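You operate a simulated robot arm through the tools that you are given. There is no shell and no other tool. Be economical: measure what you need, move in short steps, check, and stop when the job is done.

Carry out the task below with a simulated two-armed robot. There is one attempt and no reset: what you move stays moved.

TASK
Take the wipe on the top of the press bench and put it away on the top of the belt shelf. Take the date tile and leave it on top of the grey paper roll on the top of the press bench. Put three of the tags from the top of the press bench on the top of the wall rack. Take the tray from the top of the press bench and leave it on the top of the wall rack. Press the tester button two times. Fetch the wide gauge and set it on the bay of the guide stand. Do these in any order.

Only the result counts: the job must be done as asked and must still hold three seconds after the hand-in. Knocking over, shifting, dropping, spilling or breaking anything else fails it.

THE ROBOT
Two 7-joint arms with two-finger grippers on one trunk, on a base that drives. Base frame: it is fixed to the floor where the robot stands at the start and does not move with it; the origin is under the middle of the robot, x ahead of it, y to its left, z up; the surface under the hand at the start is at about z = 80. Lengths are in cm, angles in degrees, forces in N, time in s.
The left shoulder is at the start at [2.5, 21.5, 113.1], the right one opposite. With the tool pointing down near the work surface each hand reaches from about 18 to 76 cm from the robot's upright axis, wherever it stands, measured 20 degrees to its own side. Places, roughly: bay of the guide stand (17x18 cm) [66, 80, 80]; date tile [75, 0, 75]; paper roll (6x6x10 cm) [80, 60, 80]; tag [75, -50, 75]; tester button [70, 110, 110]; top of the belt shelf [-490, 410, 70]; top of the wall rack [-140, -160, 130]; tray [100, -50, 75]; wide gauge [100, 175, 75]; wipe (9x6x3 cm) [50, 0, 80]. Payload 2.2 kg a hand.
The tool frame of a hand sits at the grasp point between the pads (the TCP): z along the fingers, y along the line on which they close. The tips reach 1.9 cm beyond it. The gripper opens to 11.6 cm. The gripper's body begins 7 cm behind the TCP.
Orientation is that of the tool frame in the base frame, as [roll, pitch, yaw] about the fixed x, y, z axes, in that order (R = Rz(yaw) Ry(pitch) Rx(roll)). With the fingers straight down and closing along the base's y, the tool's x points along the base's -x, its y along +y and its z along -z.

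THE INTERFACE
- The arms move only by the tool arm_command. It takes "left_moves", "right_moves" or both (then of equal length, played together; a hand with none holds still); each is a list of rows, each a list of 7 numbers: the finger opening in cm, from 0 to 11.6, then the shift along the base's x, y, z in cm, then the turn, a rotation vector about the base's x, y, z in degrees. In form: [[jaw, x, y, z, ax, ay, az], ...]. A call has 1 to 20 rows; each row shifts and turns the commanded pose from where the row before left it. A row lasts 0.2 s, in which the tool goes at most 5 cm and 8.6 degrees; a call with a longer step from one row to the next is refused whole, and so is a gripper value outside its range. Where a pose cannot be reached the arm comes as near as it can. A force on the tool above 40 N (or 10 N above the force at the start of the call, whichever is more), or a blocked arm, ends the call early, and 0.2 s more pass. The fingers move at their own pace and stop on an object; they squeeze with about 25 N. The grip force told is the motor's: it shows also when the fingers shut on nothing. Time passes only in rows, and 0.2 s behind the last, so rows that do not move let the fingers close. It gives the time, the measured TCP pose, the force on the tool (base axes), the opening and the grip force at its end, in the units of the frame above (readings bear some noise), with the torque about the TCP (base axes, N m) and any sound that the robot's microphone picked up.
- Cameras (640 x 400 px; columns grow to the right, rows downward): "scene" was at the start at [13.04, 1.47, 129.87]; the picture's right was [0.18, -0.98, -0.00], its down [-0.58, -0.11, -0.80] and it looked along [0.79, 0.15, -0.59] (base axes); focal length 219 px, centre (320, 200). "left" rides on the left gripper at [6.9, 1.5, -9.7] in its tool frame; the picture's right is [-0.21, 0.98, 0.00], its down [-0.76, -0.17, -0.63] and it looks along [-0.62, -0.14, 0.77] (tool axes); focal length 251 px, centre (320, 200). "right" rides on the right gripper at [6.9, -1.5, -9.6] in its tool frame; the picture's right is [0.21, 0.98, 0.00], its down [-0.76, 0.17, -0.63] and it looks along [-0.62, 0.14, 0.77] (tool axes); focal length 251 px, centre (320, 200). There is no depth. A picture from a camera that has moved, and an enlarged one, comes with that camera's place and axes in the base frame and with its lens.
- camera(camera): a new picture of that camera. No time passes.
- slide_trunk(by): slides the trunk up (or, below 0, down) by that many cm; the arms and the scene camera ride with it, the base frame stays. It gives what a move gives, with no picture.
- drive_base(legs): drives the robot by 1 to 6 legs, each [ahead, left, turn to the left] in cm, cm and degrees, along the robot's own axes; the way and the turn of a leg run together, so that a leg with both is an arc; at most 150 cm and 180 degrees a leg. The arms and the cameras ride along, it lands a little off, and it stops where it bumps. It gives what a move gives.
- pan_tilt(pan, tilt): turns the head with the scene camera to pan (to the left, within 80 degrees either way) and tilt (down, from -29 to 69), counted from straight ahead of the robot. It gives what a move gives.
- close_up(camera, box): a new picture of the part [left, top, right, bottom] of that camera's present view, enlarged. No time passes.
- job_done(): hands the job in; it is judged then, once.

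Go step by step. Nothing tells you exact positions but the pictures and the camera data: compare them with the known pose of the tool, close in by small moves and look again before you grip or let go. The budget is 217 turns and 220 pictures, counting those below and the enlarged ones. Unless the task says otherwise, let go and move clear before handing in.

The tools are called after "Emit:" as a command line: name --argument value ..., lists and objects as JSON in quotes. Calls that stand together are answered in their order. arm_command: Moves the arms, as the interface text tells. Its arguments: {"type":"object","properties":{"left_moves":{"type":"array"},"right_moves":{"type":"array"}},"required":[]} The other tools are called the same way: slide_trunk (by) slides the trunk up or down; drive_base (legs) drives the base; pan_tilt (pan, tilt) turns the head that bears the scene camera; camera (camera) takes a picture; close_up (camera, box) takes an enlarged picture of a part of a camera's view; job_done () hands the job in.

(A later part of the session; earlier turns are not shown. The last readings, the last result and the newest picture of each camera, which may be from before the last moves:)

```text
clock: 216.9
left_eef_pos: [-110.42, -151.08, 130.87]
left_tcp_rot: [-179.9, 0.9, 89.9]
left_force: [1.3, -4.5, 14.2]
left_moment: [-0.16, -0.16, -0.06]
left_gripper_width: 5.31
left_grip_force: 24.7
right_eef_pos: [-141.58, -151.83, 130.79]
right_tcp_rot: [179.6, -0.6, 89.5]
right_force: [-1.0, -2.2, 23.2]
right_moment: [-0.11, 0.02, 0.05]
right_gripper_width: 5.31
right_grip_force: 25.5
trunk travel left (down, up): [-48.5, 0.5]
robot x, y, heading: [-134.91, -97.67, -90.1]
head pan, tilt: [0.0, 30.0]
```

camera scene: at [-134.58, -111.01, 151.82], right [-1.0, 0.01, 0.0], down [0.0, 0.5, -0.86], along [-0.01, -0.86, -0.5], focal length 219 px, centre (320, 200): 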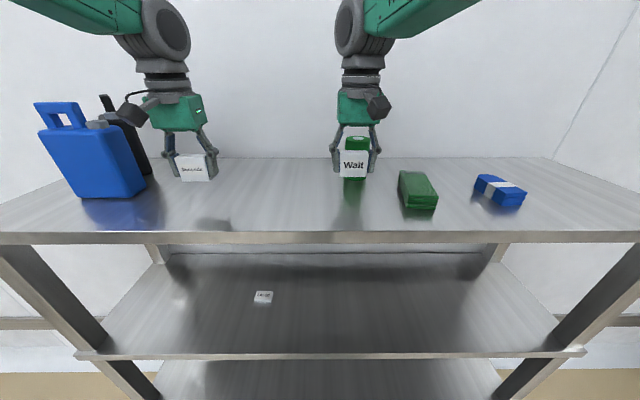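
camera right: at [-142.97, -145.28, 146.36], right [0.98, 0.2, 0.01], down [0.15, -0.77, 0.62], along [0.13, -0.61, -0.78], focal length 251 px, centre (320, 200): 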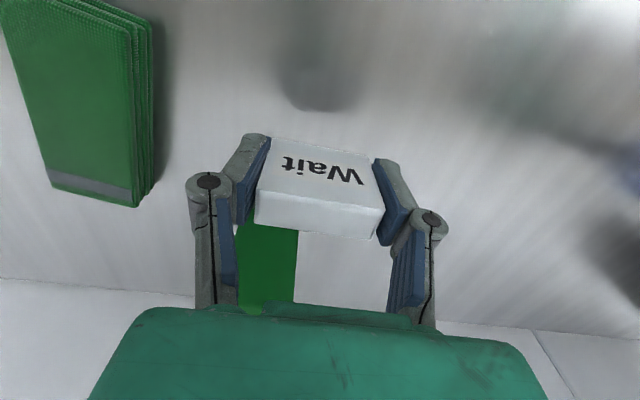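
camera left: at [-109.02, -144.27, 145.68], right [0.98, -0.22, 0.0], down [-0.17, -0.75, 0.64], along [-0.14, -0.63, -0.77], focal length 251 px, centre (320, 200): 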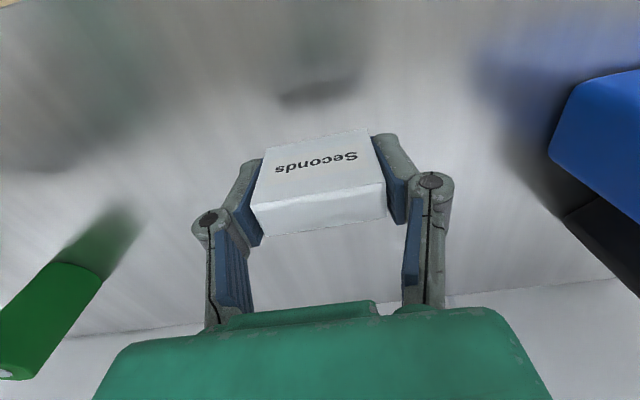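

Both in contact. Ease off, open and rise.

Emit:
arm_command --left_moves '[[5.3, 0, 0, 0.2, 0, 0, 0], [6.5, 0, 0, 0, 0, 0, 0], [7, 0, 0, 0, 0, 0, 0], [7, 0, 0, 0, 0, 0, 0], [7, 0, 0, 2, 0, 0, 0], [7, 0, 0, 4, 0, 0, 0], [7, 0, 0, 4, 0, 0, 0]]' --right_moves '[[5.3, 0, 0, 0.3, 0, 0, 0], [6.5, 0, 0, 0, 0, 0, 0], [7, 0, 0, 0, 0, 0, 0], [7, 0, 0, 0, 0, 0, 0], [7, 0, 0, 2, 0, 0, 0], [7, 0, 0, 4, 0, 0, 0], [7, 0, 0, 4, 0, 0, 0]]'

Emit:
camera --camera "scene"

```text
clock: 218.5
left_eef_pos: [-110.45, -151.25, 140.89]
left_tcp_rot: [-179.9, 0.7, 89.9]
left_force: [0.1, -1.0, 0.1]
left_moment: [-0.03, 0.02, 0.01]
left_gripper_width: 7.02
left_grip_force: 0.1
right_eef_pos: [-141.47, -151.82, 141.08]
right_tcp_rot: [179.5, -0.9, 89.4]
right_force: [-0.2, 0.0, 0.2]
right_moment: [-0.01, 0.03, -0.01]
right_gripper_width: 7.0
right_grip_force: 0.1
trunk travel left (down, up): [-48.5, 0.5]
robot x, y, heading: [-134.42, -97.32, -90.5]
head pan, tilt: [0.0, 30.0]
```

```text
104 pictures are left
camera scene: at [-134.68, -110.83, 151.84], right [-1.0, 0.01, 0.0], down [0.0, 0.5, -0.86], along [-0.01, -0.86, -0.5], focal length 219 px, centre (320, 200)
```

scene: 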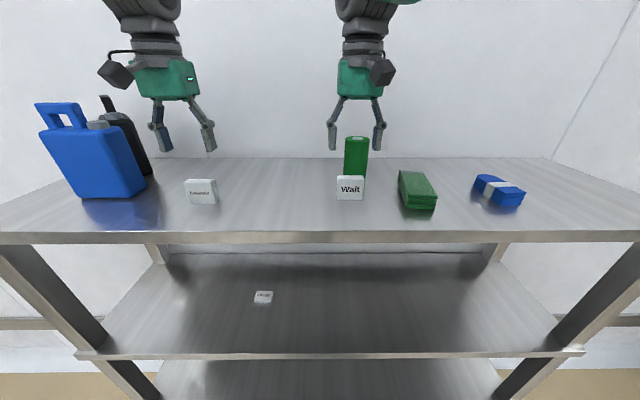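

Both tags stand on the rack top. Retract and return to the bench's right end for the third tag and the tray.

Emit:
arm_command --left_moves '[[8, 0, 4, 1, 0, 0, 0], [8, 0, 4, 0, 0, 0, 0], [8, 0, 4, 0, 0, 0, 0], [8, 0, 4, 0, 0, 0, 0]]' --right_moves '[[8, 0, 4, 1, 0, 0, 0], [8, 0, 4, 0, 0, 0, 0], [8, 0, 4, 0, 0, 0, 0], [8, 0, 4, 0, 0, 0, 0]]'

Emit:
drive_base --legs '[[-27, 0, 0], [0, 50, 0], [0, 0, 180], [0, -75, 0], [-45, 0, 0], [0, -92, 0]]'

Emit:
slide_trunk --by -18

Emit:
pan_tilt --pan 0 --tilt 45

Emit:
camera --camera "scene"

```text
clock: 219.5
left_eef_pos: [-109.84, -134.96, 141.82]
left_tcp_rot: [-179.7, 0.9, 89.9]
left_force: [0.0, 0.9, 0.3]
left_moment: [-0.02, 0.06, -0.03]
left_gripper_width: 8.02
left_grip_force: 0.0
right_eef_pos: [-140.92, -135.61, 141.89]
right_tcp_rot: [179.9, -0.6, 89.4]
right_force: [-0.5, 0.6, -0.4]
right_moment: [-0.02, 0.07, 0.0]
right_gripper_width: 7.98
right_grip_force: 0.1
trunk travel left (down, up): [-48.5, 0.5]
robot x, y, heading: [-134.49, -97.51, -90.3]
head pan, tilt: [0.0, 30.0]
```

```text
clock: 241.8
left_eef_pos: [52.41, -81.37, 140.9]
left_tcp_rot: [-177.0, 0.9, -91.1]
left_force: [-0.1, 0.2, 0.3]
left_moment: [-0.01, -0.13, 0.02]
left_gripper_width: 7.99
left_grip_force: 0.0
right_eef_pos: [83.28, -81.3, 141.92]
right_tcp_rot: [-177.9, -0.6, -91.5]
right_force: [-1.7, 0.4, -0.9]
right_moment: [0.02, -0.15, 0.05]
right_gripper_width: 8.0
right_grip_force: 0.0
trunk travel left (down, up): [-48.5, 0.5]
robot x, y, heading: [82.0, -119.38, 88.5]
head pan, tilt: [0.0, 30.0]
```

```text
clock: 243.8
left_eef_pos: [49.47, -81.27, 122.57]
left_tcp_rot: [-175.9, 1.2, -91.1]
left_force: [-1.8, 0.0, 1.3]
left_moment: [-0.05, -0.18, 0.0]
left_gripper_width: 8.01
left_grip_force: 0.1
right_eef_pos: [80.38, -81.06, 124.0]
right_tcp_rot: [-176.7, -0.5, -91.5]
right_force: [-3.1, 1.1, -0.6]
right_moment: [-0.01, -0.24, 0.01]
right_gripper_width: 7.99
right_grip_force: 0.0
trunk travel left (down, up): [-30.5, 18.5]
robot x, y, heading: [80.35, -119.13, 88.3]
head pan, tilt: [0.0, 30.0]
```

```text
clock: 244.5
left_eef_pos: [52.81, -81.41, 122.71]
left_tcp_rot: [-177.3, 0.4, -91.3]
left_force: [-0.6, -0.1, 0.0]
left_moment: [0.04, -0.04, 0.02]
left_gripper_width: 8.01
left_grip_force: 0.1
right_eef_pos: [83.5, -81.66, 124.14]
right_tcp_rot: [-178.1, -0.5, -91.2]
right_force: [-0.7, -0.5, -0.9]
right_moment: [0.02, -0.04, 0.02]
right_gripper_width: 7.99
right_grip_force: 0.0
trunk travel left (down, up): [-30.5, 18.5]
robot x, y, heading: [81.13, -118.91, 88.9]
head pan, tilt: [0.0, 45.0]
```

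```text
103 pictures are left
camera scene: at [80.8, -107.23, 131.59], right [1.0, -0.03, 0.01], down [-0.02, -0.71, -0.71], along [0.02, 0.71, -0.71], focal length 219 px, centre (320, 200)
```

scene: 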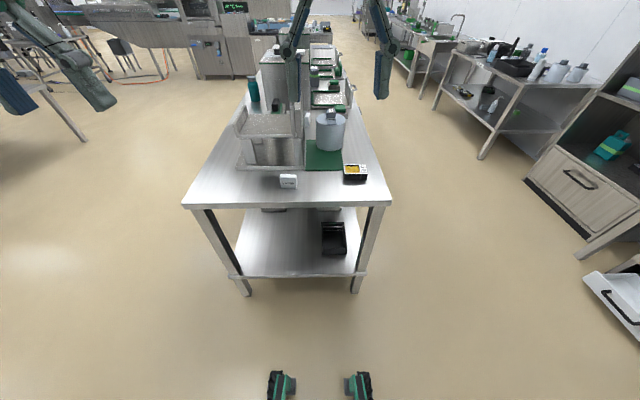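

Good. Approach, spread hands above the tag and the tray (staying high) and let the sway settle.

Emit:
drive_base --legs '[[28, 0, 1.2]]'

Emit:
arm_command --left_moves '[[8, 3, 0, -2, 0, 0, 0], [8, 3, 0, -2, 0, 0, 0], [8, 3, 0, -2, 0, 0, 0], [8, 3, 0.5, -2, 0, 0, 0], [8, 3, 0.5, -2, 0, 0, 0], [8, 2, 1, -2, 0, 0, 0], [8, 0, 0, 0, 0, 0, 0], [8, 0, 0, 0, 0, 0, 0], [8, 0, 0, 0, 0, 0, 0], [8, 0, 0, 0, 0, 0, 0], [8, 0, 0, 0, 0, 0, 0], [8, 0, 0, 0, 0, 0, 0], [8, 0, 0, 0, 0, 0, 0], [8, 0, 0, 0, 0, 0, 0], [8, 0, 0, 0, 0, 0, 0], [8, 0, 0, 0, 0, 0, 0], [8, 0, 0, 0, 0, 0, 0], [8, 0, 0, 0, 0, 0, 0], [8, 0, 0, 0, 0, 0, 0], [8, 0, 0, 0, 0, 0, 0]]' --right_moves '[[11, 2.5, 0.5, -2, 0, 0, 0], [11, 2.5, 1, -2, 0, 0, 0], [11, 2.5, 1, -2, 0, 0, 0], [11, 2.5, 1, -2, 0, 0, 0], [11, 2, 1.5, -2, 0, 0, 0], [11, 0, 2, -2, 0, 0, 0], [11, 0, 0, 0, 0, 0, 0], [11, 0, 0, 0, 0, 0, 0], [11, 0, 0, 0, 0, 0, 0], [11, 0, 0, 0, 0, 0, 0], [11, 0, 0, 0, 0, 0, 0], [11, 0, 0, 0, 0, 0, 0], [11, 0, 0, 0, 0, 0, 0], [11, 0, 0, 0, 0, 0, 0], [11, 0, 0, 0, 0, 0, 0], [11, 0, 0, 0, 0, 0, 0], [11, 0, 0, 0, 0, 0, 0], [11, 0, 0, 0, 0, 0, 0], [11, 0, 0, 0, 0, 0, 0], [11, 0, 0, 0, 0, 0, 0]]'

Emit:
arm_command --left_moves '[[8, 0, 0, 0, 0, 0, 0], [8, 0, 0, 0, 0, 0, 0], [8, 0, 0, 0, 0, 0, 0], [8, 0, 0, 0, 0, 0, 0], [8, 0, 0, 0, 0, 0, 0], [8, 0, 0, 0, 0, 0, 0], [8, 0, 0, 0, 0, 0, 0], [8, 0, 0, 0, 0, 0, 0], [8, 0, 0, 0, 0, 0, 0], [8, 0, 0, 0, 0, 0, 0], [8, 0, 0, 0, 0, 0, 0], [8, 0, 0, 0, 0, 0, 0], [8, 0, 0, 0, 0, 0, 0], [8, 0, 0, 0, 0, 0, 0], [8, 0, 0, 0, 0, 0, 0], [8, 0, 0, 0, 0, 0, 0], [8, 0, 0, 0, 0, 0, 0], [8, 0, 0, 0, 0, 0, 0], [8, 0, 0, 0, 0, 0, 0], [8, 0, 0, 0, 0, 0, 0]]'

Emit:
arm_command --left_moves '[[8, 0, 0, 0, 0, 0, 0]]'

Emit:
camera --camera "left"

Emit:
camera --camera "right"

Emit:
camera --camera "scene"

```text
clock: 246.5
left_eef_pos: [49.24, -54.21, 122.72]
left_tcp_rot: [-176.1, 1.3, -89.7]
left_force: [-2.1, -0.9, 1.5]
left_moment: [0.08, -0.12, 0.04]
left_gripper_width: 7.96
left_grip_force: 0.2
right_eef_pos: [80.18, -53.46, 123.95]
right_tcp_rot: [-176.7, -0.5, -90.1]
right_force: [-1.6, 0.4, -1.5]
right_moment: [0.03, -0.23, 0.05]
right_gripper_width: 7.99
right_grip_force: 0.0
trunk travel left (down, up): [-30.5, 18.5]
robot x, y, heading: [81.13, -91.36, 89.4]
head pan, tilt: [0.0, 45.0]
```

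```text
clock: 250.7
left_eef_pos: [73.34, -52.27, 111.95]
left_tcp_rot: [-179.4, 1.0, -89.6]
left_force: [0.8, -0.1, -0.5]
left_moment: [0.03, 0.03, 0.0]
left_gripper_width: 8.0
left_grip_force: 0.1
right_eef_pos: [99.23, -46.61, 111.43]
right_tcp_rot: [179.9, -0.8, -89.8]
right_force: [0.0, -0.8, -0.8]
right_moment: [0.05, 0.04, 0.0]
right_gripper_width: 10.98
right_grip_force: 0.0
trunk travel left (down, up): [-30.5, 18.5]
robot x, y, heading: [81.64, -91.69, 89.8]
head pan, tilt: [0.0, 45.0]
```

```text
clock: 255.1
left_eef_pos: [75.84, -52.37, 112.33]
left_tcp_rot: [179.6, 1.4, -90.2]
left_force: [0.3, -0.2, -0.3]
left_moment: [-0.03, 0.04, -0.01]
left_gripper_width: 8.01
left_grip_force: 0.0
right_eef_pos: [101.81, -46.84, 111.54]
right_tcp_rot: [179.0, -0.6, -90.4]
right_force: [1.0, 0.0, -0.5]
right_moment: [-0.02, 0.09, -0.02]
right_gripper_width: 10.99
right_grip_force: 0.0
trunk travel left (down, up): [-30.5, 18.5]
robot x, y, heading: [82.43, -91.31, 89.7]
head pan, tilt: [0.0, 45.0]
stopped in row 20 (left hand): the arm was blocked; the commanded pose is now the measured one
```

```text
clock: 255.7
left_eef_pos: [75.78, -52.8, 112.42]
left_tcp_rot: [179.5, 1.6, -90.0]
left_force: [2.3, 0.0, -0.7]
left_moment: [0.03, 0.12, 0.02]
left_gripper_width: 8.0
left_grip_force: 0.0
right_eef_pos: [101.64, -47.02, 111.61]
right_tcp_rot: [178.8, -0.3, -90.2]
right_force: [1.7, -0.9, 0.9]
right_moment: [0.0, 0.12, 0.01]
right_gripper_width: 11.02
right_grip_force: 0.0
trunk travel left (down, up): [-30.5, 18.5]
robot x, y, heading: [81.91, -91.45, 89.5]
head pan, tilt: [0.0, 45.0]
stopped in row 1 (left hand): the arm was blocked; the commanded pose is now the measured one
```

```text
102 pictures are left
camera left: at [74.29, -59.97, 121.96], right [-0.98, 0.21, 0.01], down [0.17, 0.74, 0.65], along [0.13, 0.64, -0.76], focal length 251 px, centre (320, 200)
```

left: 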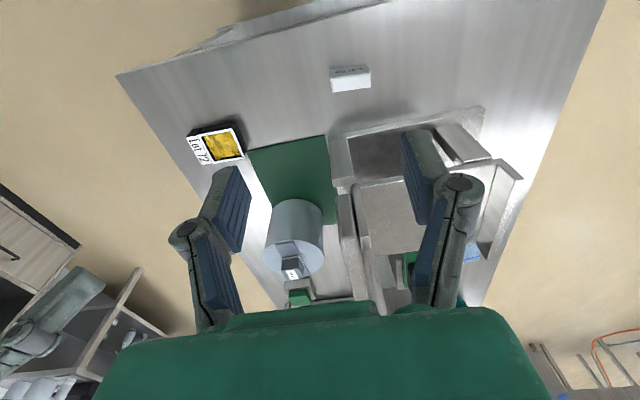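

```text
101 pictures are left
camera right: at [103.49, -53.94, 121.22], right [-0.98, -0.21, 0.02], down [-0.15, 0.76, 0.63], along [-0.15, 0.61, -0.78], focal length 251 px, centre (320, 200)
```

right: 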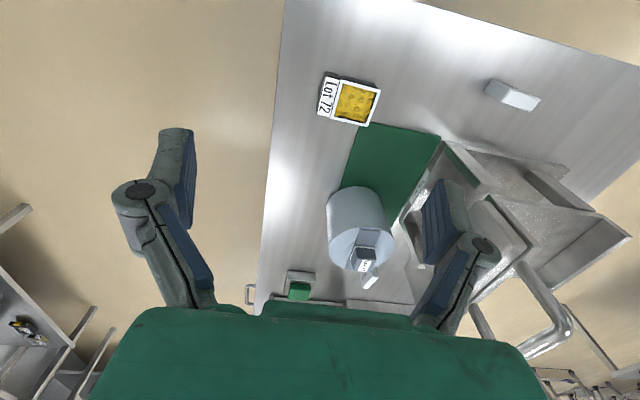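

```text
100 pictures are left
camera scene: at [82.58, -79.02, 131.59], right [1.0, 0.0, 0.0], down [-0.01, -0.71, -0.7], along [0.0, 0.7, -0.71], focal length 219 px, centre (320, 200)
```

scene: 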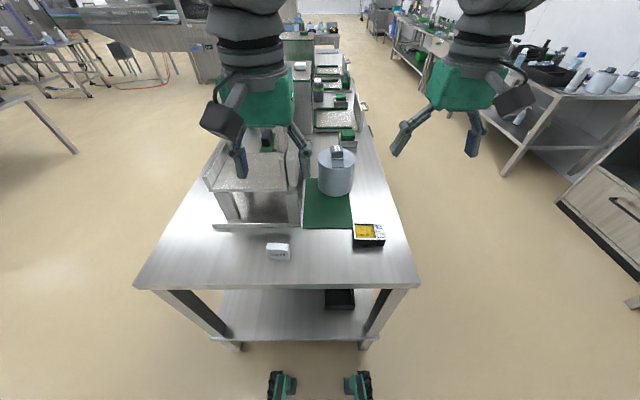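

Emit:
arm_command --right_moves '[[11, 0, 0, 0, 0, 0, 0], [11, 0, 0, 0, 0, 0, 0], [11, 0, 0, 0, 0, 0, 0], [11, 0, 0, 0, 0, 0, 0], [11, 0, 0, 0, 0, 0, 0], [11, 0, 0, 0, 0, 0, 0], [11, 0, 0, 0, 0, 0, 0], [11, 0, 0, 0, 0, 0, 0], [11, 0, 0, 0, 0, 0, 0], [11, 0, 0, 0, 0, 0, 0], [11, 0, 0, 0, 0, 0, 0], [11, 0, 0, 0, 0, 0, 0], [11, 0, 0, 0, 0, 0, 0], [11, 0, 0, 0, 0, 0, 0], [11, 0, 0, 0, 0, 0, 0], [11, 0, 0, 0, 0, 0, 0], [11, 0, 0, 0, 0, 0, 0], [11, 0, 0, 0, 0, 0, 0], [11, 0, 0, 0, 0, 0, 0], [11, 0, 0, 0, 0, 0, 0]]'

Emit:
arm_command --right_moves '[[11, 0, 0, 0, 0, 0, 0]]'

Emit:
camera --camera "left"

Emit:
camera --camera "right"

```text
clock: 259.9
left_eef_pos: [71.7, -52.68, 112.28]
left_tcp_rot: [-178.7, 1.5, -89.7]
left_force: [-1.2, -0.5, 0.9]
left_moment: [0.02, -0.06, 0.02]
left_gripper_width: 8.0
left_grip_force: 0.1
right_eef_pos: [97.65, -46.87, 112.08]
right_tcp_rot: [-179.3, -0.3, -90.0]
right_force: [-0.9, 0.0, 0.0]
right_moment: [0.0, -0.05, 0.05]
right_gripper_width: 11.01
right_grip_force: 0.1
trunk travel left (down, up): [-30.5, 18.5]
robot x, y, heading: [81.05, -91.2, 89.6]
head pan, tilt: [0.0, 45.0]
```

```text
clock: 260.5
left_eef_pos: [70.17, -53.03, 112.22]
left_tcp_rot: [-177.5, 1.6, -89.8]
left_force: [-1.2, -0.6, -0.5]
left_moment: [0.01, -0.14, 0.02]
left_gripper_width: 8.04
left_grip_force: 0.0
right_eef_pos: [96.11, -47.32, 112.4]
right_tcp_rot: [-178.4, -0.1, -89.8]
right_force: [-2.5, 0.4, 0.0]
right_moment: [0.0, -0.16, -0.01]
right_gripper_width: 11.03
right_grip_force: 0.1
trunk travel left (down, up): [-30.5, 18.5]
robot x, y, heading: [81.63, -91.28, 89.7]
head pan, tilt: [0.0, 45.0]
stopped in row 1 (right hand): the arm was blocked; the commanded pose is now the measured one
```

```text
99 pictures are left
camera left: at [68.21, -60.23, 121.61], right [-0.98, 0.21, -0.03], down [0.14, 0.74, 0.66], along [0.17, 0.64, -0.75], focal length 251 px, centre (320, 200)
```

left: 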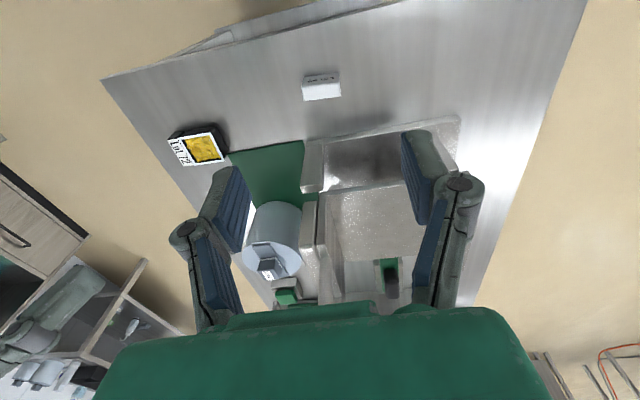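

```text
98 pictures are left
camera right: at [97.38, -54.27, 122.18], right [-0.98, -0.22, -0.03], down [-0.18, 0.76, 0.63], along [-0.11, 0.62, -0.78], focal length 251 px, centre (320, 200)
```

right: 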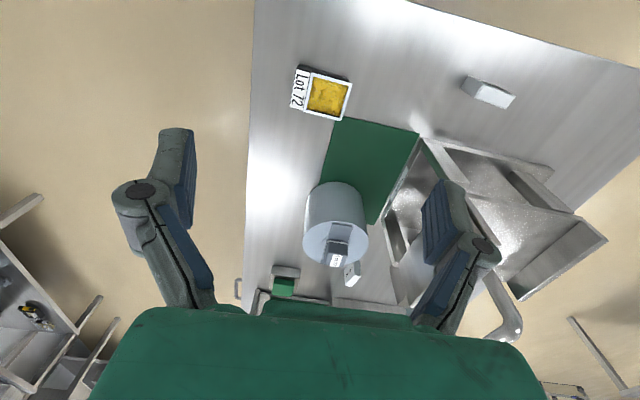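

The sway is larger after that long side drive; wait longer.

Emit:
arm_command --right_moves '[[11, 0, 0, 0, 0, 0, 0], [11, 0, 0, 0, 0, 0, 0], [11, 0, 0, 0, 0, 0, 0], [11, 0, 0, 0, 0, 0, 0], [11, 0, 0, 0, 0, 0, 0], [11, 0, 0, 0, 0, 0, 0], [11, 0, 0, 0, 0, 0, 0], [11, 0, 0, 0, 0, 0, 0], [11, 0, 0, 0, 0, 0, 0], [11, 0, 0, 0, 0, 0, 0], [11, 0, 0, 0, 0, 0, 0], [11, 0, 0, 0, 0, 0, 0], [11, 0, 0, 0, 0, 0, 0], [11, 0, 0, 0, 0, 0, 0], [11, 0, 0, 0, 0, 0, 0], [11, 0, 0, 0, 0, 0, 0], [11, 0, 0, 0, 0, 0, 0], [11, 0, 0, 0, 0, 0, 0], [11, 0, 0, 0, 0, 0, 0], [11, 0, 0, 0, 0, 0, 0]]'

Emit:
arm_command --right_moves '[[11, 0, 0, 0, 0, 0, 0], [11, 0, 0, 0, 0, 0, 0], [11, 0, 0, 0, 0, 0, 0], [11, 0, 0, 0, 0, 0, 0], [11, 0, 0, 0, 0, 0, 0], [11, 0, 0, 0, 0, 0, 0], [11, 0, 0, 0, 0, 0, 0], [11, 0, 0, 0, 0, 0, 0], [11, 0, 0, 0, 0, 0, 0], [11, 0, 0, 0, 0, 0, 0], [11, 0, 0, 0, 0, 0, 0], [11, 0, 0, 0, 0, 0, 0], [11, 0, 0, 0, 0, 0, 0], [11, 0, 0, 0, 0, 0, 0], [11, 0, 0, 0, 0, 0, 0], [11, 0, 0, 0, 0, 0, 0], [11, 0, 0, 0, 0, 0, 0], [11, 0, 0, 0, 0, 0, 0], [11, 0, 0, 0, 0, 0, 0], [11, 0, 0, 0, 0, 0, 0]]'

Emit:
arm_command --right_moves '[[11, 0, 0, 0, 0, 0, 0]]'

Emit:
arm_command --right_moves '[[11, 0, 0, 0, 0, 0, 0]]'

Emit:
camera --camera "left"

Emit:
camera --camera "right"

```text
clock: 264.7
left_eef_pos: [74.52, -52.98, 112.42]
left_tcp_rot: [-179.6, 1.5, -90.1]
left_force: [0.4, -1.2, -0.2]
left_moment: [0.0, 0.06, 0.02]
left_gripper_width: 8.0
left_grip_force: 0.2
right_eef_pos: [100.53, -47.38, 111.86]
right_tcp_rot: [179.6, -0.3, -90.2]
right_force: [0.7, -0.7, 0.6]
right_moment: [0.02, 0.0, -0.02]
right_gripper_width: 11.02
right_grip_force: 0.1
trunk travel left (down, up): [-30.5, 18.5]
robot x, y, heading: [82.2, -91.74, 89.7]
head pan, tilt: [0.0, 45.0]
```

```text
clock: 269.1
left_eef_pos: [76.21, -53.17, 112.65]
left_tcp_rot: [179.9, 1.8, -90.4]
left_force: [-0.3, 0.1, 0.3]
left_moment: [0.01, 0.03, 0.02]
left_gripper_width: 7.98
left_grip_force: 0.0
right_eef_pos: [102.03, -47.55, 112.03]
right_tcp_rot: [179.1, -0.2, -90.6]
right_force: [0.9, 0.1, 0.7]
right_moment: [0.03, 0.05, 0.0]
right_gripper_width: 11.01
right_grip_force: 0.1
trunk travel left (down, up): [-30.5, 18.5]
robot x, y, heading: [83.49, -90.91, 89.7]
head pan, tilt: [0.0, 45.0]
stopped in row 20 (right hand): the arm was blocked; the commanded pose is now the measured one
```

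```text
clock: 269.5
left_eef_pos: [72.57, -53.04, 112.31]
left_tcp_rot: [-178.2, 1.7, -90.1]
left_force: [0.0, -0.2, 1.2]
left_moment: [-0.04, -0.1, -0.03]
left_gripper_width: 7.99
left_grip_force: 0.1
right_eef_pos: [98.45, -47.41, 112.53]
right_tcp_rot: [-179.2, -0.1, -90.3]
right_force: [0.4, -0.2, 0.4]
right_moment: [-0.05, -0.05, 0.0]
right_gripper_width: 10.96
right_grip_force: 0.1
trunk travel left (down, up): [-30.5, 18.5]
robot x, y, heading: [82.88, -91.67, 89.6]
head pan, tilt: [0.0, 45.0]
```

```text
clock: 270.1
left_eef_pos: [72.3, -53.35, 112.33]
left_tcp_rot: [-178.0, 2.1, -90.2]
left_force: [-0.2, 0.3, -0.4]
left_moment: [0.0, -0.11, -0.01]
left_gripper_width: 8.02
left_grip_force: 0.1
right_eef_pos: [98.32, -47.83, 112.67]
right_tcp_rot: [-178.8, -0.1, -90.4]
right_force: [-1.6, -0.4, 0.0]
right_moment: [0.01, -0.13, 0.02]
right_gripper_width: 11.02
right_grip_force: 0.1
trunk travel left (down, up): [-30.5, 18.5]
robot x, y, heading: [83.26, -91.46, 89.5]
head pan, tilt: [0.0, 45.0]
stopped in row 1 (right hand): the arm was blocked; the commanded pose is now the measured one
```

```text
97 pictures are left
camera left: at [70.35, -60.67, 121.73], right [-0.97, 0.22, -0.03], down [0.15, 0.73, 0.66], along [0.17, 0.64, -0.75], focal length 251 px, centre (320, 200)
```

left: 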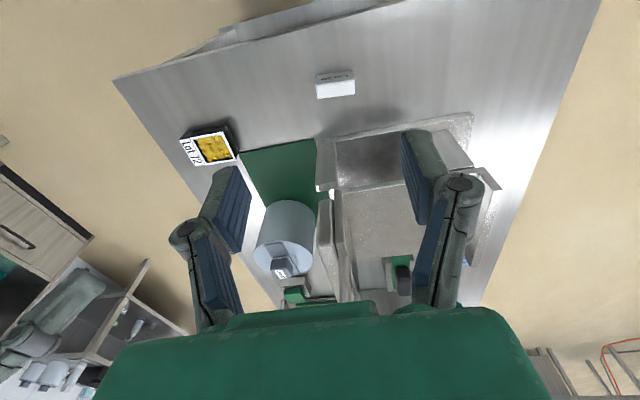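

```text
96 pictures are left
camera right: at [99.54, -54.74, 122.37], right [-0.98, -0.21, -0.02], down [-0.17, 0.76, 0.63], along [-0.11, 0.62, -0.78], focal length 251 px, centre (320, 200)
```

right: 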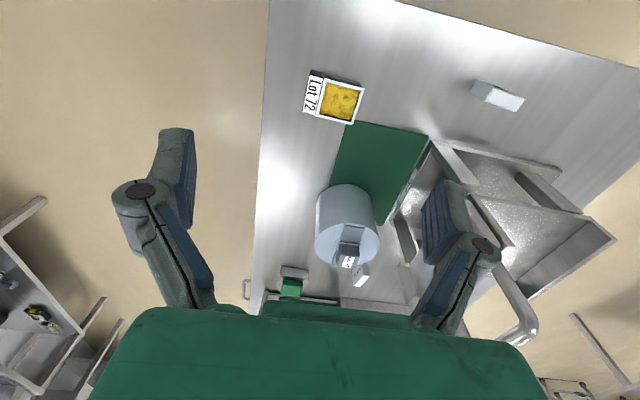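

The oscillation persists; I'll try re-anchoring the base with a tiny forward move.

Emit:
drive_base --legs '[[2, 0, 0]]'

Emit:
slide_trunk --by -8

Emit:
pan_tilt --pan 0 --tilt 50

Emit:
pan_tilt --pan 0 --tilt 52

Emit:
pan_tilt --pan 0 --tilt 50

Emit:
pan_tilt --pan 0 --tilt 52

```text
clock: 270.9
left_eef_pos: [73.88, -51.85, 112.61]
left_tcp_rot: [-178.7, 2.1, -90.6]
left_force: [0.2, -0.5, -0.1]
left_moment: [-0.02, -0.02, -0.01]
left_gripper_width: 7.98
left_grip_force: 0.1
right_eef_pos: [99.95, -46.2, 112.67]
right_tcp_rot: [-179.5, 0.1, -90.6]
right_force: [-0.5, -0.4, 1.0]
right_moment: [0.02, -0.02, 0.02]
right_gripper_width: 11.0
right_grip_force: 0.0
trunk travel left (down, up): [-30.5, 18.5]
robot x, y, heading: [83.5, -89.25, 89.6]
head pan, tilt: [0.0, 45.0]
```

```text
clock: 272.1
left_eef_pos: [70.18, -51.63, 104.12]
left_tcp_rot: [-176.9, 2.1, -90.4]
left_force: [-1.4, -0.3, 0.9]
left_moment: [-0.01, -0.05, 0.0]
left_gripper_width: 7.99
left_grip_force: 0.1
right_eef_pos: [96.11, -46.03, 105.0]
right_tcp_rot: [-177.7, 0.1, -90.5]
right_force: [-0.6, 0.2, -0.2]
right_moment: [0.0, -0.11, 0.04]
right_gripper_width: 11.0
right_grip_force: 0.0
trunk travel left (down, up): [-22.5, 26.5]
robot x, y, heading: [83.03, -89.41, 89.4]
head pan, tilt: [0.0, 45.0]
```

```text
clock: 272.7
left_eef_pos: [69.59, -51.56, 104.2]
left_tcp_rot: [-176.8, 2.1, -90.2]
left_force: [-1.2, 0.6, 0.0]
left_moment: [0.01, -0.12, 0.02]
left_gripper_width: 8.0
left_grip_force: 0.0
right_eef_pos: [95.49, -45.97, 105.0]
right_tcp_rot: [-177.5, 0.2, -90.3]
right_force: [-2.2, 0.0, -0.1]
right_moment: [-0.03, -0.16, 0.03]
right_gripper_width: 10.98
right_grip_force: 0.1
trunk travel left (down, up): [-22.5, 26.5]
robot x, y, heading: [82.92, -89.36, 89.4]
head pan, tilt: [0.0, 50.0]
```

```text
clock: 273.3
left_eef_pos: [75.04, -51.59, 104.62]
left_tcp_rot: [-179.1, 2.1, -90.6]
left_force: [0.2, -0.4, 0.1]
left_moment: [-0.03, 0.1, 0.03]
left_gripper_width: 8.02
left_grip_force: 0.0
right_eef_pos: [100.98, -46.01, 104.49]
right_tcp_rot: [-179.9, 0.1, -90.7]
right_force: [0.3, -0.1, -0.1]
right_moment: [-0.01, 0.06, -0.01]
right_gripper_width: 11.01
right_grip_force: 0.0
trunk travel left (down, up): [-22.5, 26.5]
robot x, y, heading: [83.82, -89.54, 89.5]
head pan, tilt: [0.0, 52.0]
```

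```text
clock: 273.9
left_eef_pos: [75.62, -51.62, 104.57]
left_tcp_rot: [-179.4, 2.2, -90.7]
left_force: [2.0, -0.6, 0.0]
left_moment: [0.0, 0.05, 0.01]
left_gripper_width: 8.0
left_grip_force: 0.1
right_eef_pos: [101.51, -45.9, 104.54]
right_tcp_rot: [179.7, -0.1, -90.9]
right_force: [1.5, 0.3, 0.5]
right_moment: [-0.02, 0.13, -0.02]
right_gripper_width: 11.02
right_grip_force: 0.0
trunk travel left (down, up): [-22.5, 26.5]
robot x, y, heading: [84.39, -89.74, 89.6]
head pan, tilt: [0.0, 50.0]
```

```text
clock: 274.6
left_eef_pos: [70.02, -51.7, 104.19]
left_tcp_rot: [-177.0, 2.1, -90.2]
left_force: [-0.6, 0.3, -0.4]
left_moment: [-0.01, -0.08, -0.02]
left_gripper_width: 8.01
left_grip_force: 0.1
right_eef_pos: [95.81, -45.88, 105.02]
right_tcp_rot: [-177.6, 0.1, -90.4]
right_force: [-0.9, 1.5, -0.3]
right_moment: [0.01, -0.11, 0.04]
right_gripper_width: 11.01
right_grip_force: 0.1
trunk travel left (down, up): [-22.5, 26.5]
robot x, y, heading: [82.78, -89.14, 89.6]
head pan, tilt: [0.0, 52.0]
```

Emit:
arm_command --left_moves '[[8, 0, 0, 0, 0, 0, 0], [8, 0, 0, 0, 0, 0, 0], [8, 0, 0, 0, 0, 0, 0], [8, 0, 0, 0, 0, 0, 0], [8, 0, 0, 0, 0, 0, 0], [8, 0, 0, 0, 0, 0, 0], [8, 0, 0, 0, 0, 0, 0], [8, 0, 0, 0, 0, 0, 0], [8, 0, 0, 0, 0, 0, 0], [8, 0, 0, 0, 0, 0, 0], [8, 0, 0, 0, 0, 0, 0], [8, 0, 0, 0, 0, 0, 0], [8, 0, 0, 0, 0, 0, 0], [8, 0, 0, 0, 0, 0, 0], [8, 0, 0, 0, 0, 0, 0], [8, 0, 0, 0, 0, 0, 0], [8, 0, 0, 0, 0, 0, 0], [8, 0, 0, 0, 0, 0, 0], [8, 0, 0, 0, 0, 0, 0], [8, 0, 0, 0, 0, 0, 0]]'

Emit:
arm_command --left_moves '[[8, 0, 0, 0, 0, 0, 0], [8, 0, 0, 0, 0, 0, 0], [8, 0, 0, 0, 0, 0, 0], [8, 0, 0, 0, 0, 0, 0], [8, 0, 0, 0, 0, 0, 0], [8, 0, 0, 0, 0, 0, 0], [8, 0, 0, 0, 0, 0, 0], [8, 0, 0, 0, 0, 0, 0], [8, 0, 0, 0, 0, 0, 0], [8, 0, 0, 0, 0, 0, 0], [8, 0, 0, 0, 0, 0, 0], [8, 0, 0, 0, 0, 0, 0], [8, 0, 0, 0, 0, 0, 0], [8, 0, 0, 0, 0, 0, 0], [8, 0, 0, 0, 0, 0, 0], [8, 0, 0, 0, 0, 0, 0], [8, 0, 0, 0, 0, 0, 0], [8, 0, 0, 0, 0, 0, 0], [8, 0, 0, 0, 0, 0, 0], [8, 0, 0, 0, 0, 0, 0]]'

Emit:
arm_command --left_moves '[[8, 0, 0, 0, 0, 0, 0], [8, 0, 0, 0, 0, 0, 0], [8, 0, 0, 0, 0, 0, 0], [8, 0, 0, 0, 0, 0, 0], [8, 0, 0, 0, 0, 0, 0], [8, 0, 0, 0, 0, 0, 0], [8, 0, 0, 0, 0, 0, 0], [8, 0, 0, 0, 0, 0, 0], [8, 0, 0, 0, 0, 0, 0], [8, 0, 0, 0, 0, 0, 0], [8, 0, 0, 0, 0, 0, 0], [8, 0, 0, 0, 0, 0, 0], [8, 0, 0, 0, 0, 0, 0], [8, 0, 0, 0, 0, 0, 0], [8, 0, 0, 0, 0, 0, 0], [8, 0, 0, 0, 0, 0, 0], [8, 0, 0, 0, 0, 0, 0], [8, 0, 0, 0, 0, 0, 0], [8, 0, 0, 0, 0, 0, 0], [8, 0, 0, 0, 0, 0, 0]]'

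Emit:
arm_command --left_moves '[[8, 0, 0, 0, 0, 0, 0]]'

Emit:
arm_command --left_moves '[[8, 0, 0, 0, 0, 0, 0]]'

```text
clock: 279.0
left_eef_pos: [74.59, -51.94, 104.86]
left_tcp_rot: [-179.4, 2.4, -90.5]
left_force: [1.8, 0.6, -0.6]
left_moment: [0.0, 0.14, 0.0]
left_gripper_width: 8.0
left_grip_force: 0.0
right_eef_pos: [100.5, -46.25, 104.57]
right_tcp_rot: [179.8, 0.3, -90.5]
right_force: [0.6, -0.4, 0.3]
right_moment: [0.05, 0.13, 0.01]
right_gripper_width: 11.0
right_grip_force: 0.1
trunk travel left (down, up): [-22.5, 26.5]
robot x, y, heading: [83.09, -89.32, 89.5]
head pan, tilt: [0.0, 52.0]
stopped in row 20 (left hand): the arm was blocked; the commanded pose is now the measured one
```

```text
clock: 283.2
left_eef_pos: [74.34, -51.83, 104.78]
left_tcp_rot: [-179.1, 2.2, -90.5]
left_force: [0.8, 0.5, 0.3]
left_moment: [-0.02, 0.09, 0.02]
left_gripper_width: 7.99
left_grip_force: 0.1
right_eef_pos: [100.24, -46.17, 104.51]
right_tcp_rot: [-179.9, 0.2, -90.5]
right_force: [0.5, -0.4, 0.1]
right_moment: [0.01, 0.1, -0.01]
right_gripper_width: 10.97
right_grip_force: 0.3
trunk travel left (down, up): [-22.5, 26.5]
robot x, y, heading: [83.33, -89.15, 89.6]
head pan, tilt: [0.0, 52.0]
```

```text
clock: 287.4
left_eef_pos: [73.7, -51.85, 104.68]
left_tcp_rot: [-178.8, 2.3, -90.5]
left_force: [0.5, -0.3, 0.6]
left_moment: [-0.02, 0.04, 0.04]
left_gripper_width: 7.99
left_grip_force: 0.1
right_eef_pos: [99.6, -46.06, 104.5]
right_tcp_rot: [-179.6, 0.1, -90.3]
right_force: [1.2, 0.4, -0.1]
right_moment: [0.01, 0.05, 0.01]
right_gripper_width: 11.02
right_grip_force: 0.1
trunk travel left (down, up): [-22.5, 26.5]
robot x, y, heading: [82.78, -89.33, 89.6]
head pan, tilt: [0.0, 52.0]
```

```text
clock: 287.8
left_eef_pos: [72.11, -51.9, 104.58]
left_tcp_rot: [-178.2, 2.0, -90.2]
left_force: [-0.6, -0.8, -0.1]
left_moment: [0.02, -0.01, 0.02]
left_gripper_width: 8.01
left_grip_force: 0.0
right_eef_pos: [98.16, -46.14, 104.67]
right_tcp_rot: [-179.0, 0.2, -90.3]
right_force: [0.4, -0.1, -0.5]
right_moment: [0.03, 0.02, 0.02]
right_gripper_width: 10.98
right_grip_force: 0.0
trunk travel left (down, up): [-22.5, 26.5]
robot x, y, heading: [82.9, -89.15, 89.5]
head pan, tilt: [0.0, 52.0]
```

```text
clock: 288.2
left_eef_pos: [72.79, -51.85, 104.65]
left_tcp_rot: [-178.3, 2.3, -90.2]
left_force: [-0.8, 0.3, -0.6]
left_moment: [-0.02, 0.01, -0.04]
left_gripper_width: 8.0
left_grip_force: 0.1
right_eef_pos: [98.62, -46.09, 104.61]
right_tcp_rot: [-179.4, 0.3, -90.4]
right_force: [-0.5, -0.3, -0.2]
right_moment: [0.02, 0.05, -0.01]
right_gripper_width: 11.0
right_grip_force: 0.1
trunk travel left (down, up): [-22.5, 26.5]
robot x, y, heading: [83.07, -89.73, 90.0]
head pan, tilt: [0.0, 52.0]
```

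It's decaying now. One more rest, combined with fixing the left hand's small tilt and moving toward the targets.

Emit:
arm_command --left_moves '[[8, -0.3, 1, -2, 0, -2, 0], [8, -0.3, 1, -2, 1.5, 0, 0], [8, -0.3, 1, -2, 0, 0, 0], [8, 0, 0, -2, 0, 0, 0], [8, 0, 0, 0, 0, 0, 0], [8, 0, 0, 0, 0, 0, 0], [8, 0, 0, 0, 0, 0, 0], [8, 0, 0, 0, 0, 0, 0], [8, 0, 0, 0, 0, 0, 0], [8, 0, 0, 0, 0, 0, 0], [8, 0, 0, 0, 0, 0, 0], [8, 0, 0, 0, 0, 0, 0], [8, 0, 0, 0, 0, 0, 0], [8, 0, 0, 0, 0, 0, 0], [8, 0, 0, 0, 0, 0, 0], [8, 0, 0, 0, 0, 0, 0], [8, 0, 0, 0, 0, 0, 0], [8, 0, 0, 0, 0, 0, 0], [8, 0, 0, 0, 0, 0, 0], [8, 0, 0, 0, 0, 0, 0]]' --right_moves '[[11, -0.5, 0.8, -2, 0, 0, 0], [11, -0.5, 0.8, -2, 0, 0, 0], [11, -0.5, 0.8, -2, 0, 0, 0], [11, -0.5, 0, -2, 0, 0, 0], [11, 0, 0, 0, 0, 0, 0], [11, 0, 0, 0, 0, 0, 0], [11, 0, 0, 0, 0, 0, 0], [11, 0, 0, 0, 0, 0, 0], [11, 0, 0, 0, 0, 0, 0], [11, 0, 0, 0, 0, 0, 0], [11, 0, 0, 0, 0, 0, 0], [11, 0, 0, 0, 0, 0, 0], [11, 0, 0, 0, 0, 0, 0], [11, 0, 0, 0, 0, 0, 0], [11, 0, 0, 0, 0, 0, 0], [11, 0, 0, 0, 0, 0, 0], [11, 0, 0, 0, 0, 0, 0], [11, 0, 0, 0, 0, 0, 0], [11, 0, 0, 0, 0, 0, 0], [11, 0, 0, 0, 0, 0, 0]]'

Emit:
arm_command --left_moves '[[8, 0, 0, 0, 0, 0, 0]]'

Emit:
camera --camera "left"

Emit:
camera --camera "right"

Emit:
camera --camera "scene"

```text
clock: 292.4
left_eef_pos: [71.9, -48.81, 96.65]
left_tcp_rot: [-176.5, 3.7, -90.3]
left_force: [-0.4, 0.3, 1.0]
left_moment: [0.0, 0.02, 0.0]
left_gripper_width: 8.0
left_grip_force: 0.0
right_eef_pos: [96.61, -43.76, 96.7]
right_tcp_rot: [-179.3, 0.1, -90.3]
right_force: [-0.4, -0.7, 1.4]
right_moment: [-0.02, 0.02, -0.02]
right_gripper_width: 10.96
right_grip_force: 0.2
trunk travel left (down, up): [-22.5, 26.5]
robot x, y, heading: [82.93, -89.54, 89.7]
head pan, tilt: [0.0, 52.0]
```

```text
clock: 292.8
left_eef_pos: [71.95, -48.85, 96.58]
left_tcp_rot: [-176.5, 3.6, -90.2]
left_force: [-1.2, 0.2, 0.5]
left_moment: [0.02, 0.0, -0.02]
left_gripper_width: 8.03
left_grip_force: 0.1
right_eef_pos: [96.86, -43.81, 96.81]
right_tcp_rot: [-179.3, 0.3, -90.4]
right_force: [0.0, -0.2, -0.1]
right_moment: [0.02, 0.0, 0.0]
right_gripper_width: 11.0
right_grip_force: 0.0
trunk travel left (down, up): [-22.5, 26.5]
robot x, y, heading: [82.6, -88.91, 89.5]
head pan, tilt: [0.0, 52.0]
```

```text
95 pictures are left
camera left: at [69.77, -56.31, 105.73], right [-0.97, 0.22, -0.05], down [0.13, 0.71, 0.69], along [0.19, 0.67, -0.72], focal length 251 px, centre (320, 200)
```

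left: 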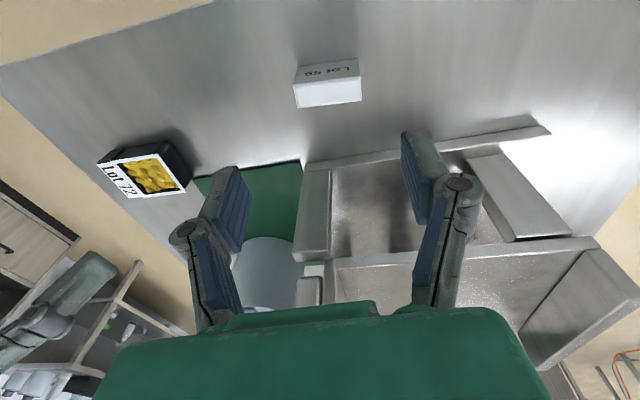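

```text
94 pictures are left
camera right: at [98.2, -50.85, 106.3], right [-0.98, -0.21, -0.01], down [-0.17, 0.75, 0.63], along [-0.12, 0.62, -0.77], focal length 251 px, centre (320, 200)
```

right: 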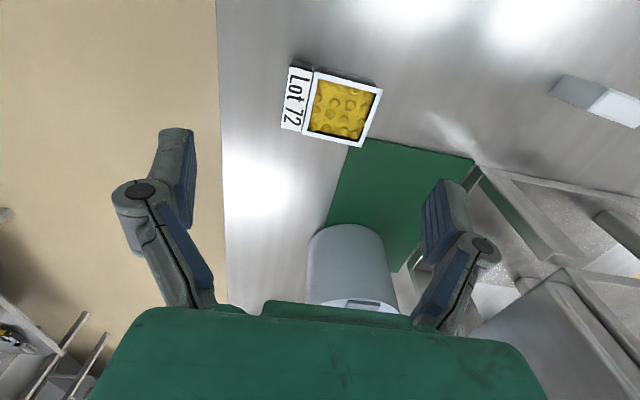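

```text
93 pictures are left
camera scene: at [83.99, -77.59, 122.62], right [1.0, -0.01, -0.01], down [-0.01, -0.79, -0.61], along [0.0, 0.61, -0.79], focal length 219 px, centre (320, 200)
```

scene: 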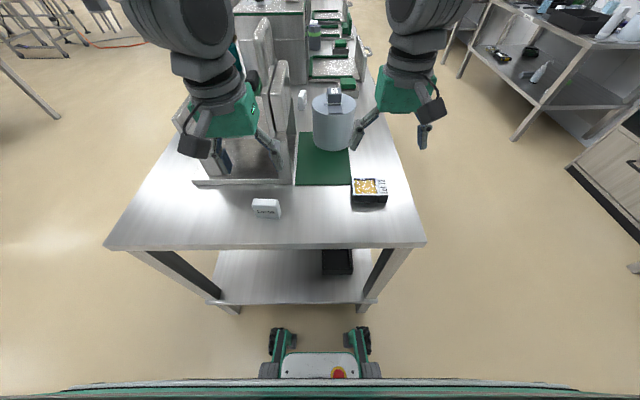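

Settled. I'll take a close-up of the tray to decide how to grip it.

Emit:
close_up --camera "right" --box '[260, 50, 420, 160]'

Emit:
close_up --camera "scene" --box '[320, 160, 420, 230]'

```text
3.64 times, centred on (340, 105) of right
camera zoom: at [98.2, -50.85, 106.3], right [-0.98, -0.21, -0.01], down [-0.17, 0.75, 0.63], along [-0.12, 0.62, -0.77], focal length 914 px, centre (247, 546)
```

zoom: 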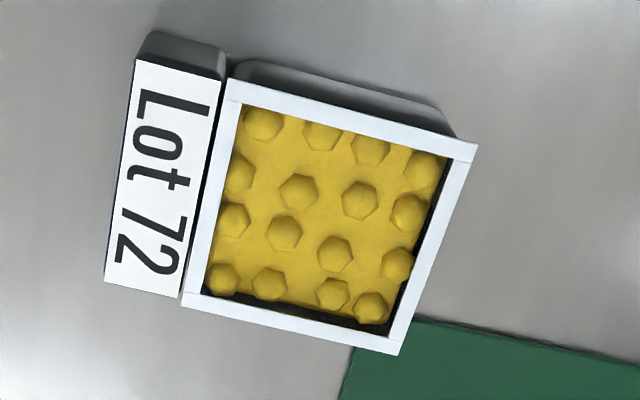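

```text
5.71 times, centred on (370, 195) of scene
camera zoom: at [83.99, -77.59, 122.62], right [1.0, -0.01, -0.01], down [-0.01, -0.79, -0.61], along [0.0, 0.61, -0.79], focal length 1250 px, centre (34, 229)
```

zoom: 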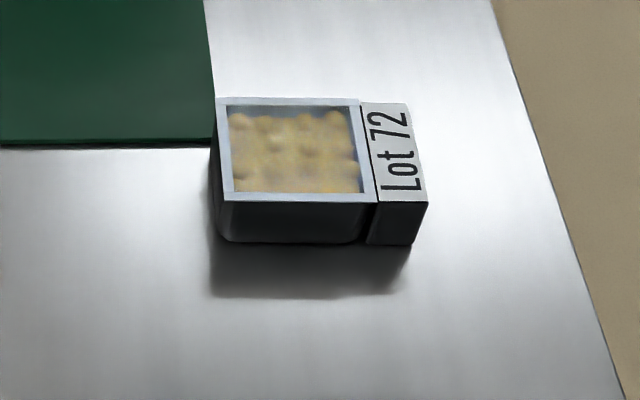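

I'll grip the tray along x around its whole length (~8.9 cm), centre [96.1,-43.0]. Level the left hand, align both, and descend to a hover.

Emit:
arm_command --left_moves '[[8, 0, 0.1, 0, -3.7, 3.5, -5], [8, -0.2, 0.1, -3, 0, 0, 0], [8, 0, 0, -3, 0, 0, 0], [8, 0, 0, -2, 0, 0, 0], [8, 0, 0, 0, 0, 0, 0], [8, 0, 0, 0, 0, 0, 0], [8, 0, 0, 0, 0, 0, 0], [8, 0, 0, 0, 0, 0, 0], [8, 0, 0, 0, 0, 0, 0], [8, 0, 0, 0, 0, 0, 0]]' --right_moves '[[11.5, -0.3, 0.4, 0, 0, 0, -3], [11.5, -0.3, 0.4, -3, 0, 0, 0], [11.5, 0, 0, -3, 0, 0, 0], [11.5, 0, 0, -2, 0, 0, 0], [11.5, 0, 0, 0, 0, 0, 0], [11.5, 0, 0, 0, 0, 0, 0], [11.5, 0, 0, 0, 0, 0, 0], [11.5, 0, 0, 0, 0, 0, 0], [11.5, 0, 0, 0, 0, 0, 0], [11.5, 0, 0, 0, 0, 0, 0]]'

Emit:
camera --camera "left"

Emit:
camera --camera "right"

```text
clock: 295.0
left_eef_pos: [72.54, -48.62, 88.7]
left_tcp_rot: [179.9, -0.2, -95.3]
left_force: [0.9, 0.0, -1.0]
left_moment: [-0.01, 0.06, 0.0]
left_gripper_width: 7.98
left_grip_force: 0.1
right_eef_pos: [96.88, -42.81, 88.77]
right_tcp_rot: [-179.6, 0.2, -93.4]
right_force: [1.1, -0.1, -0.5]
right_moment: [-0.01, 0.04, -0.03]
right_gripper_width: 11.51
right_grip_force: 0.1
trunk travel left (down, up): [-22.5, 26.5]
robot x, y, heading: [83.54, -89.19, 89.6]
head pan, tilt: [0.0, 52.0]
```

```text
90 pictures are left
camera left: at [70.18, -55.34, 98.43], right [-0.95, 0.31, 0.0], down [0.24, 0.74, 0.63], along [0.19, 0.6, -0.78], focal length 251 px, centre (320, 200)
```

left: 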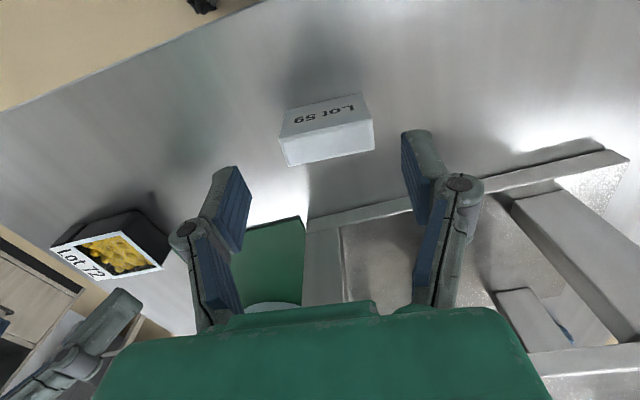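

```text
89 pictures are left
camera right: at [97.88, -50.0, 98.32], right [-0.99, -0.16, -0.01], down [-0.12, 0.76, 0.63], along [-0.09, 0.63, -0.77], focal length 251 px, centre (320, 200)
```

right: 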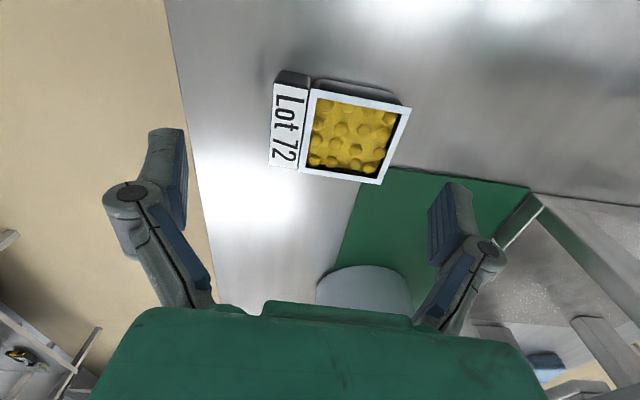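

Both aligned (small residual sway averaging on target). Rest a bit more, then descend.

Emit:
arm_command --left_moves '[[8, 0, 0, 0, 0, 0, 0], [8, 0, 0, 0, 0, 0, 0], [8, 0, 0, 0, 0, 0, 0], [8, 0, 0, 0, 0, 0, 0], [8, 0, 0, 0, 0, 0, 0], [8, 0, 0, 0, 0, 0, 0], [8, 0, 0, 0, 0, 0, 0], [8, 0, 0, 0, 0, 0, 0], [8, 0, 0, 0, 0, 0, 0], [8, 0, 0, 0, 0, 0, 0], [8, 0, 0, 0, 0, 0, 0], [8, 0, 0, 0, 0, 0, 0], [8, 0, 0, 0, 0, 0, 0], [8, 0, 0, -1, 0, 0, 0], [8, 0, 0, -1, 0, 0, 0], [8, 0, 0, 0, 0, 0, 0]]' --right_moves '[[11.5, 0, 0, 0, 0, 0, 0], [11.5, 0, 0, 0, 0, 0, 0], [11.5, 0, 0, 0, 0, 0, 0], [11.5, 0, 0, 0, 0, 0, 0], [11.5, 0, 0, 0, 0, 0, 0], [11.5, 0, 0, 0, 0, 0, 0], [11.5, 0, 0, 0, 0, 0, 0], [11.5, 0, 0, 0, 0, 0, 0], [11.5, 0, 0, 0, 0, 0, 0], [11.5, 0, 0, 0, 0, 0, 0], [11.5, 0, 0, 0, 0, 0, 0], [11.5, 0, 0, 0, 0, 0, 0], [11.5, 0, 0, 0, 0, 0, 0], [11.5, 0, 0, -1, 0, 0, 0], [11.5, 0, 0, -1, 0, 0, 0], [11.5, 0, 0, 0, 0, 0, 0]]'

Emit:
camera --camera "right"

Emit:
camera --camera "left"

```text
clock: 298.4
left_eef_pos: [71.8, -48.76, 86.71]
left_tcp_rot: [-179.8, 0.0, -95.4]
left_force: [0.3, -0.5, -0.4]
left_moment: [0.0, 0.02, -0.04]
left_gripper_width: 8.01
left_grip_force: 0.1
right_eef_pos: [96.11, -42.94, 86.68]
right_tcp_rot: [-179.3, 0.3, -93.5]
right_force: [-0.2, -0.1, -1.2]
right_moment: [-0.01, 0.01, 0.02]
right_gripper_width: 11.52
right_grip_force: 0.0
trunk travel left (down, up): [-22.5, 26.5]
robot x, y, heading: [83.01, -89.13, 89.7]
head pan, tilt: [0.0, 52.0]
```

```text
88 pictures are left
camera right: at [97.23, -50.03, 96.39], right [-0.99, -0.16, -0.01], down [-0.13, 0.76, 0.63], along [-0.09, 0.63, -0.77], focal length 251 px, centre (320, 200)
```

right: 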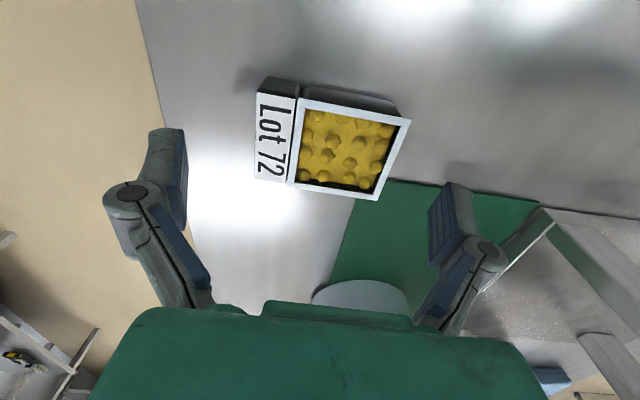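

```text
87 pictures are left
camera left: at [69.54, -55.38, 96.32], right [-0.95, 0.3, 0.0], down [0.23, 0.74, 0.63], along [0.19, 0.6, -0.78], focal length 251 px, centre (320, 200)
```

left: 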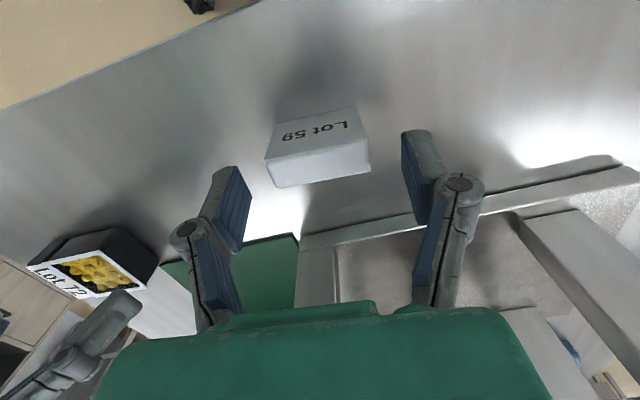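

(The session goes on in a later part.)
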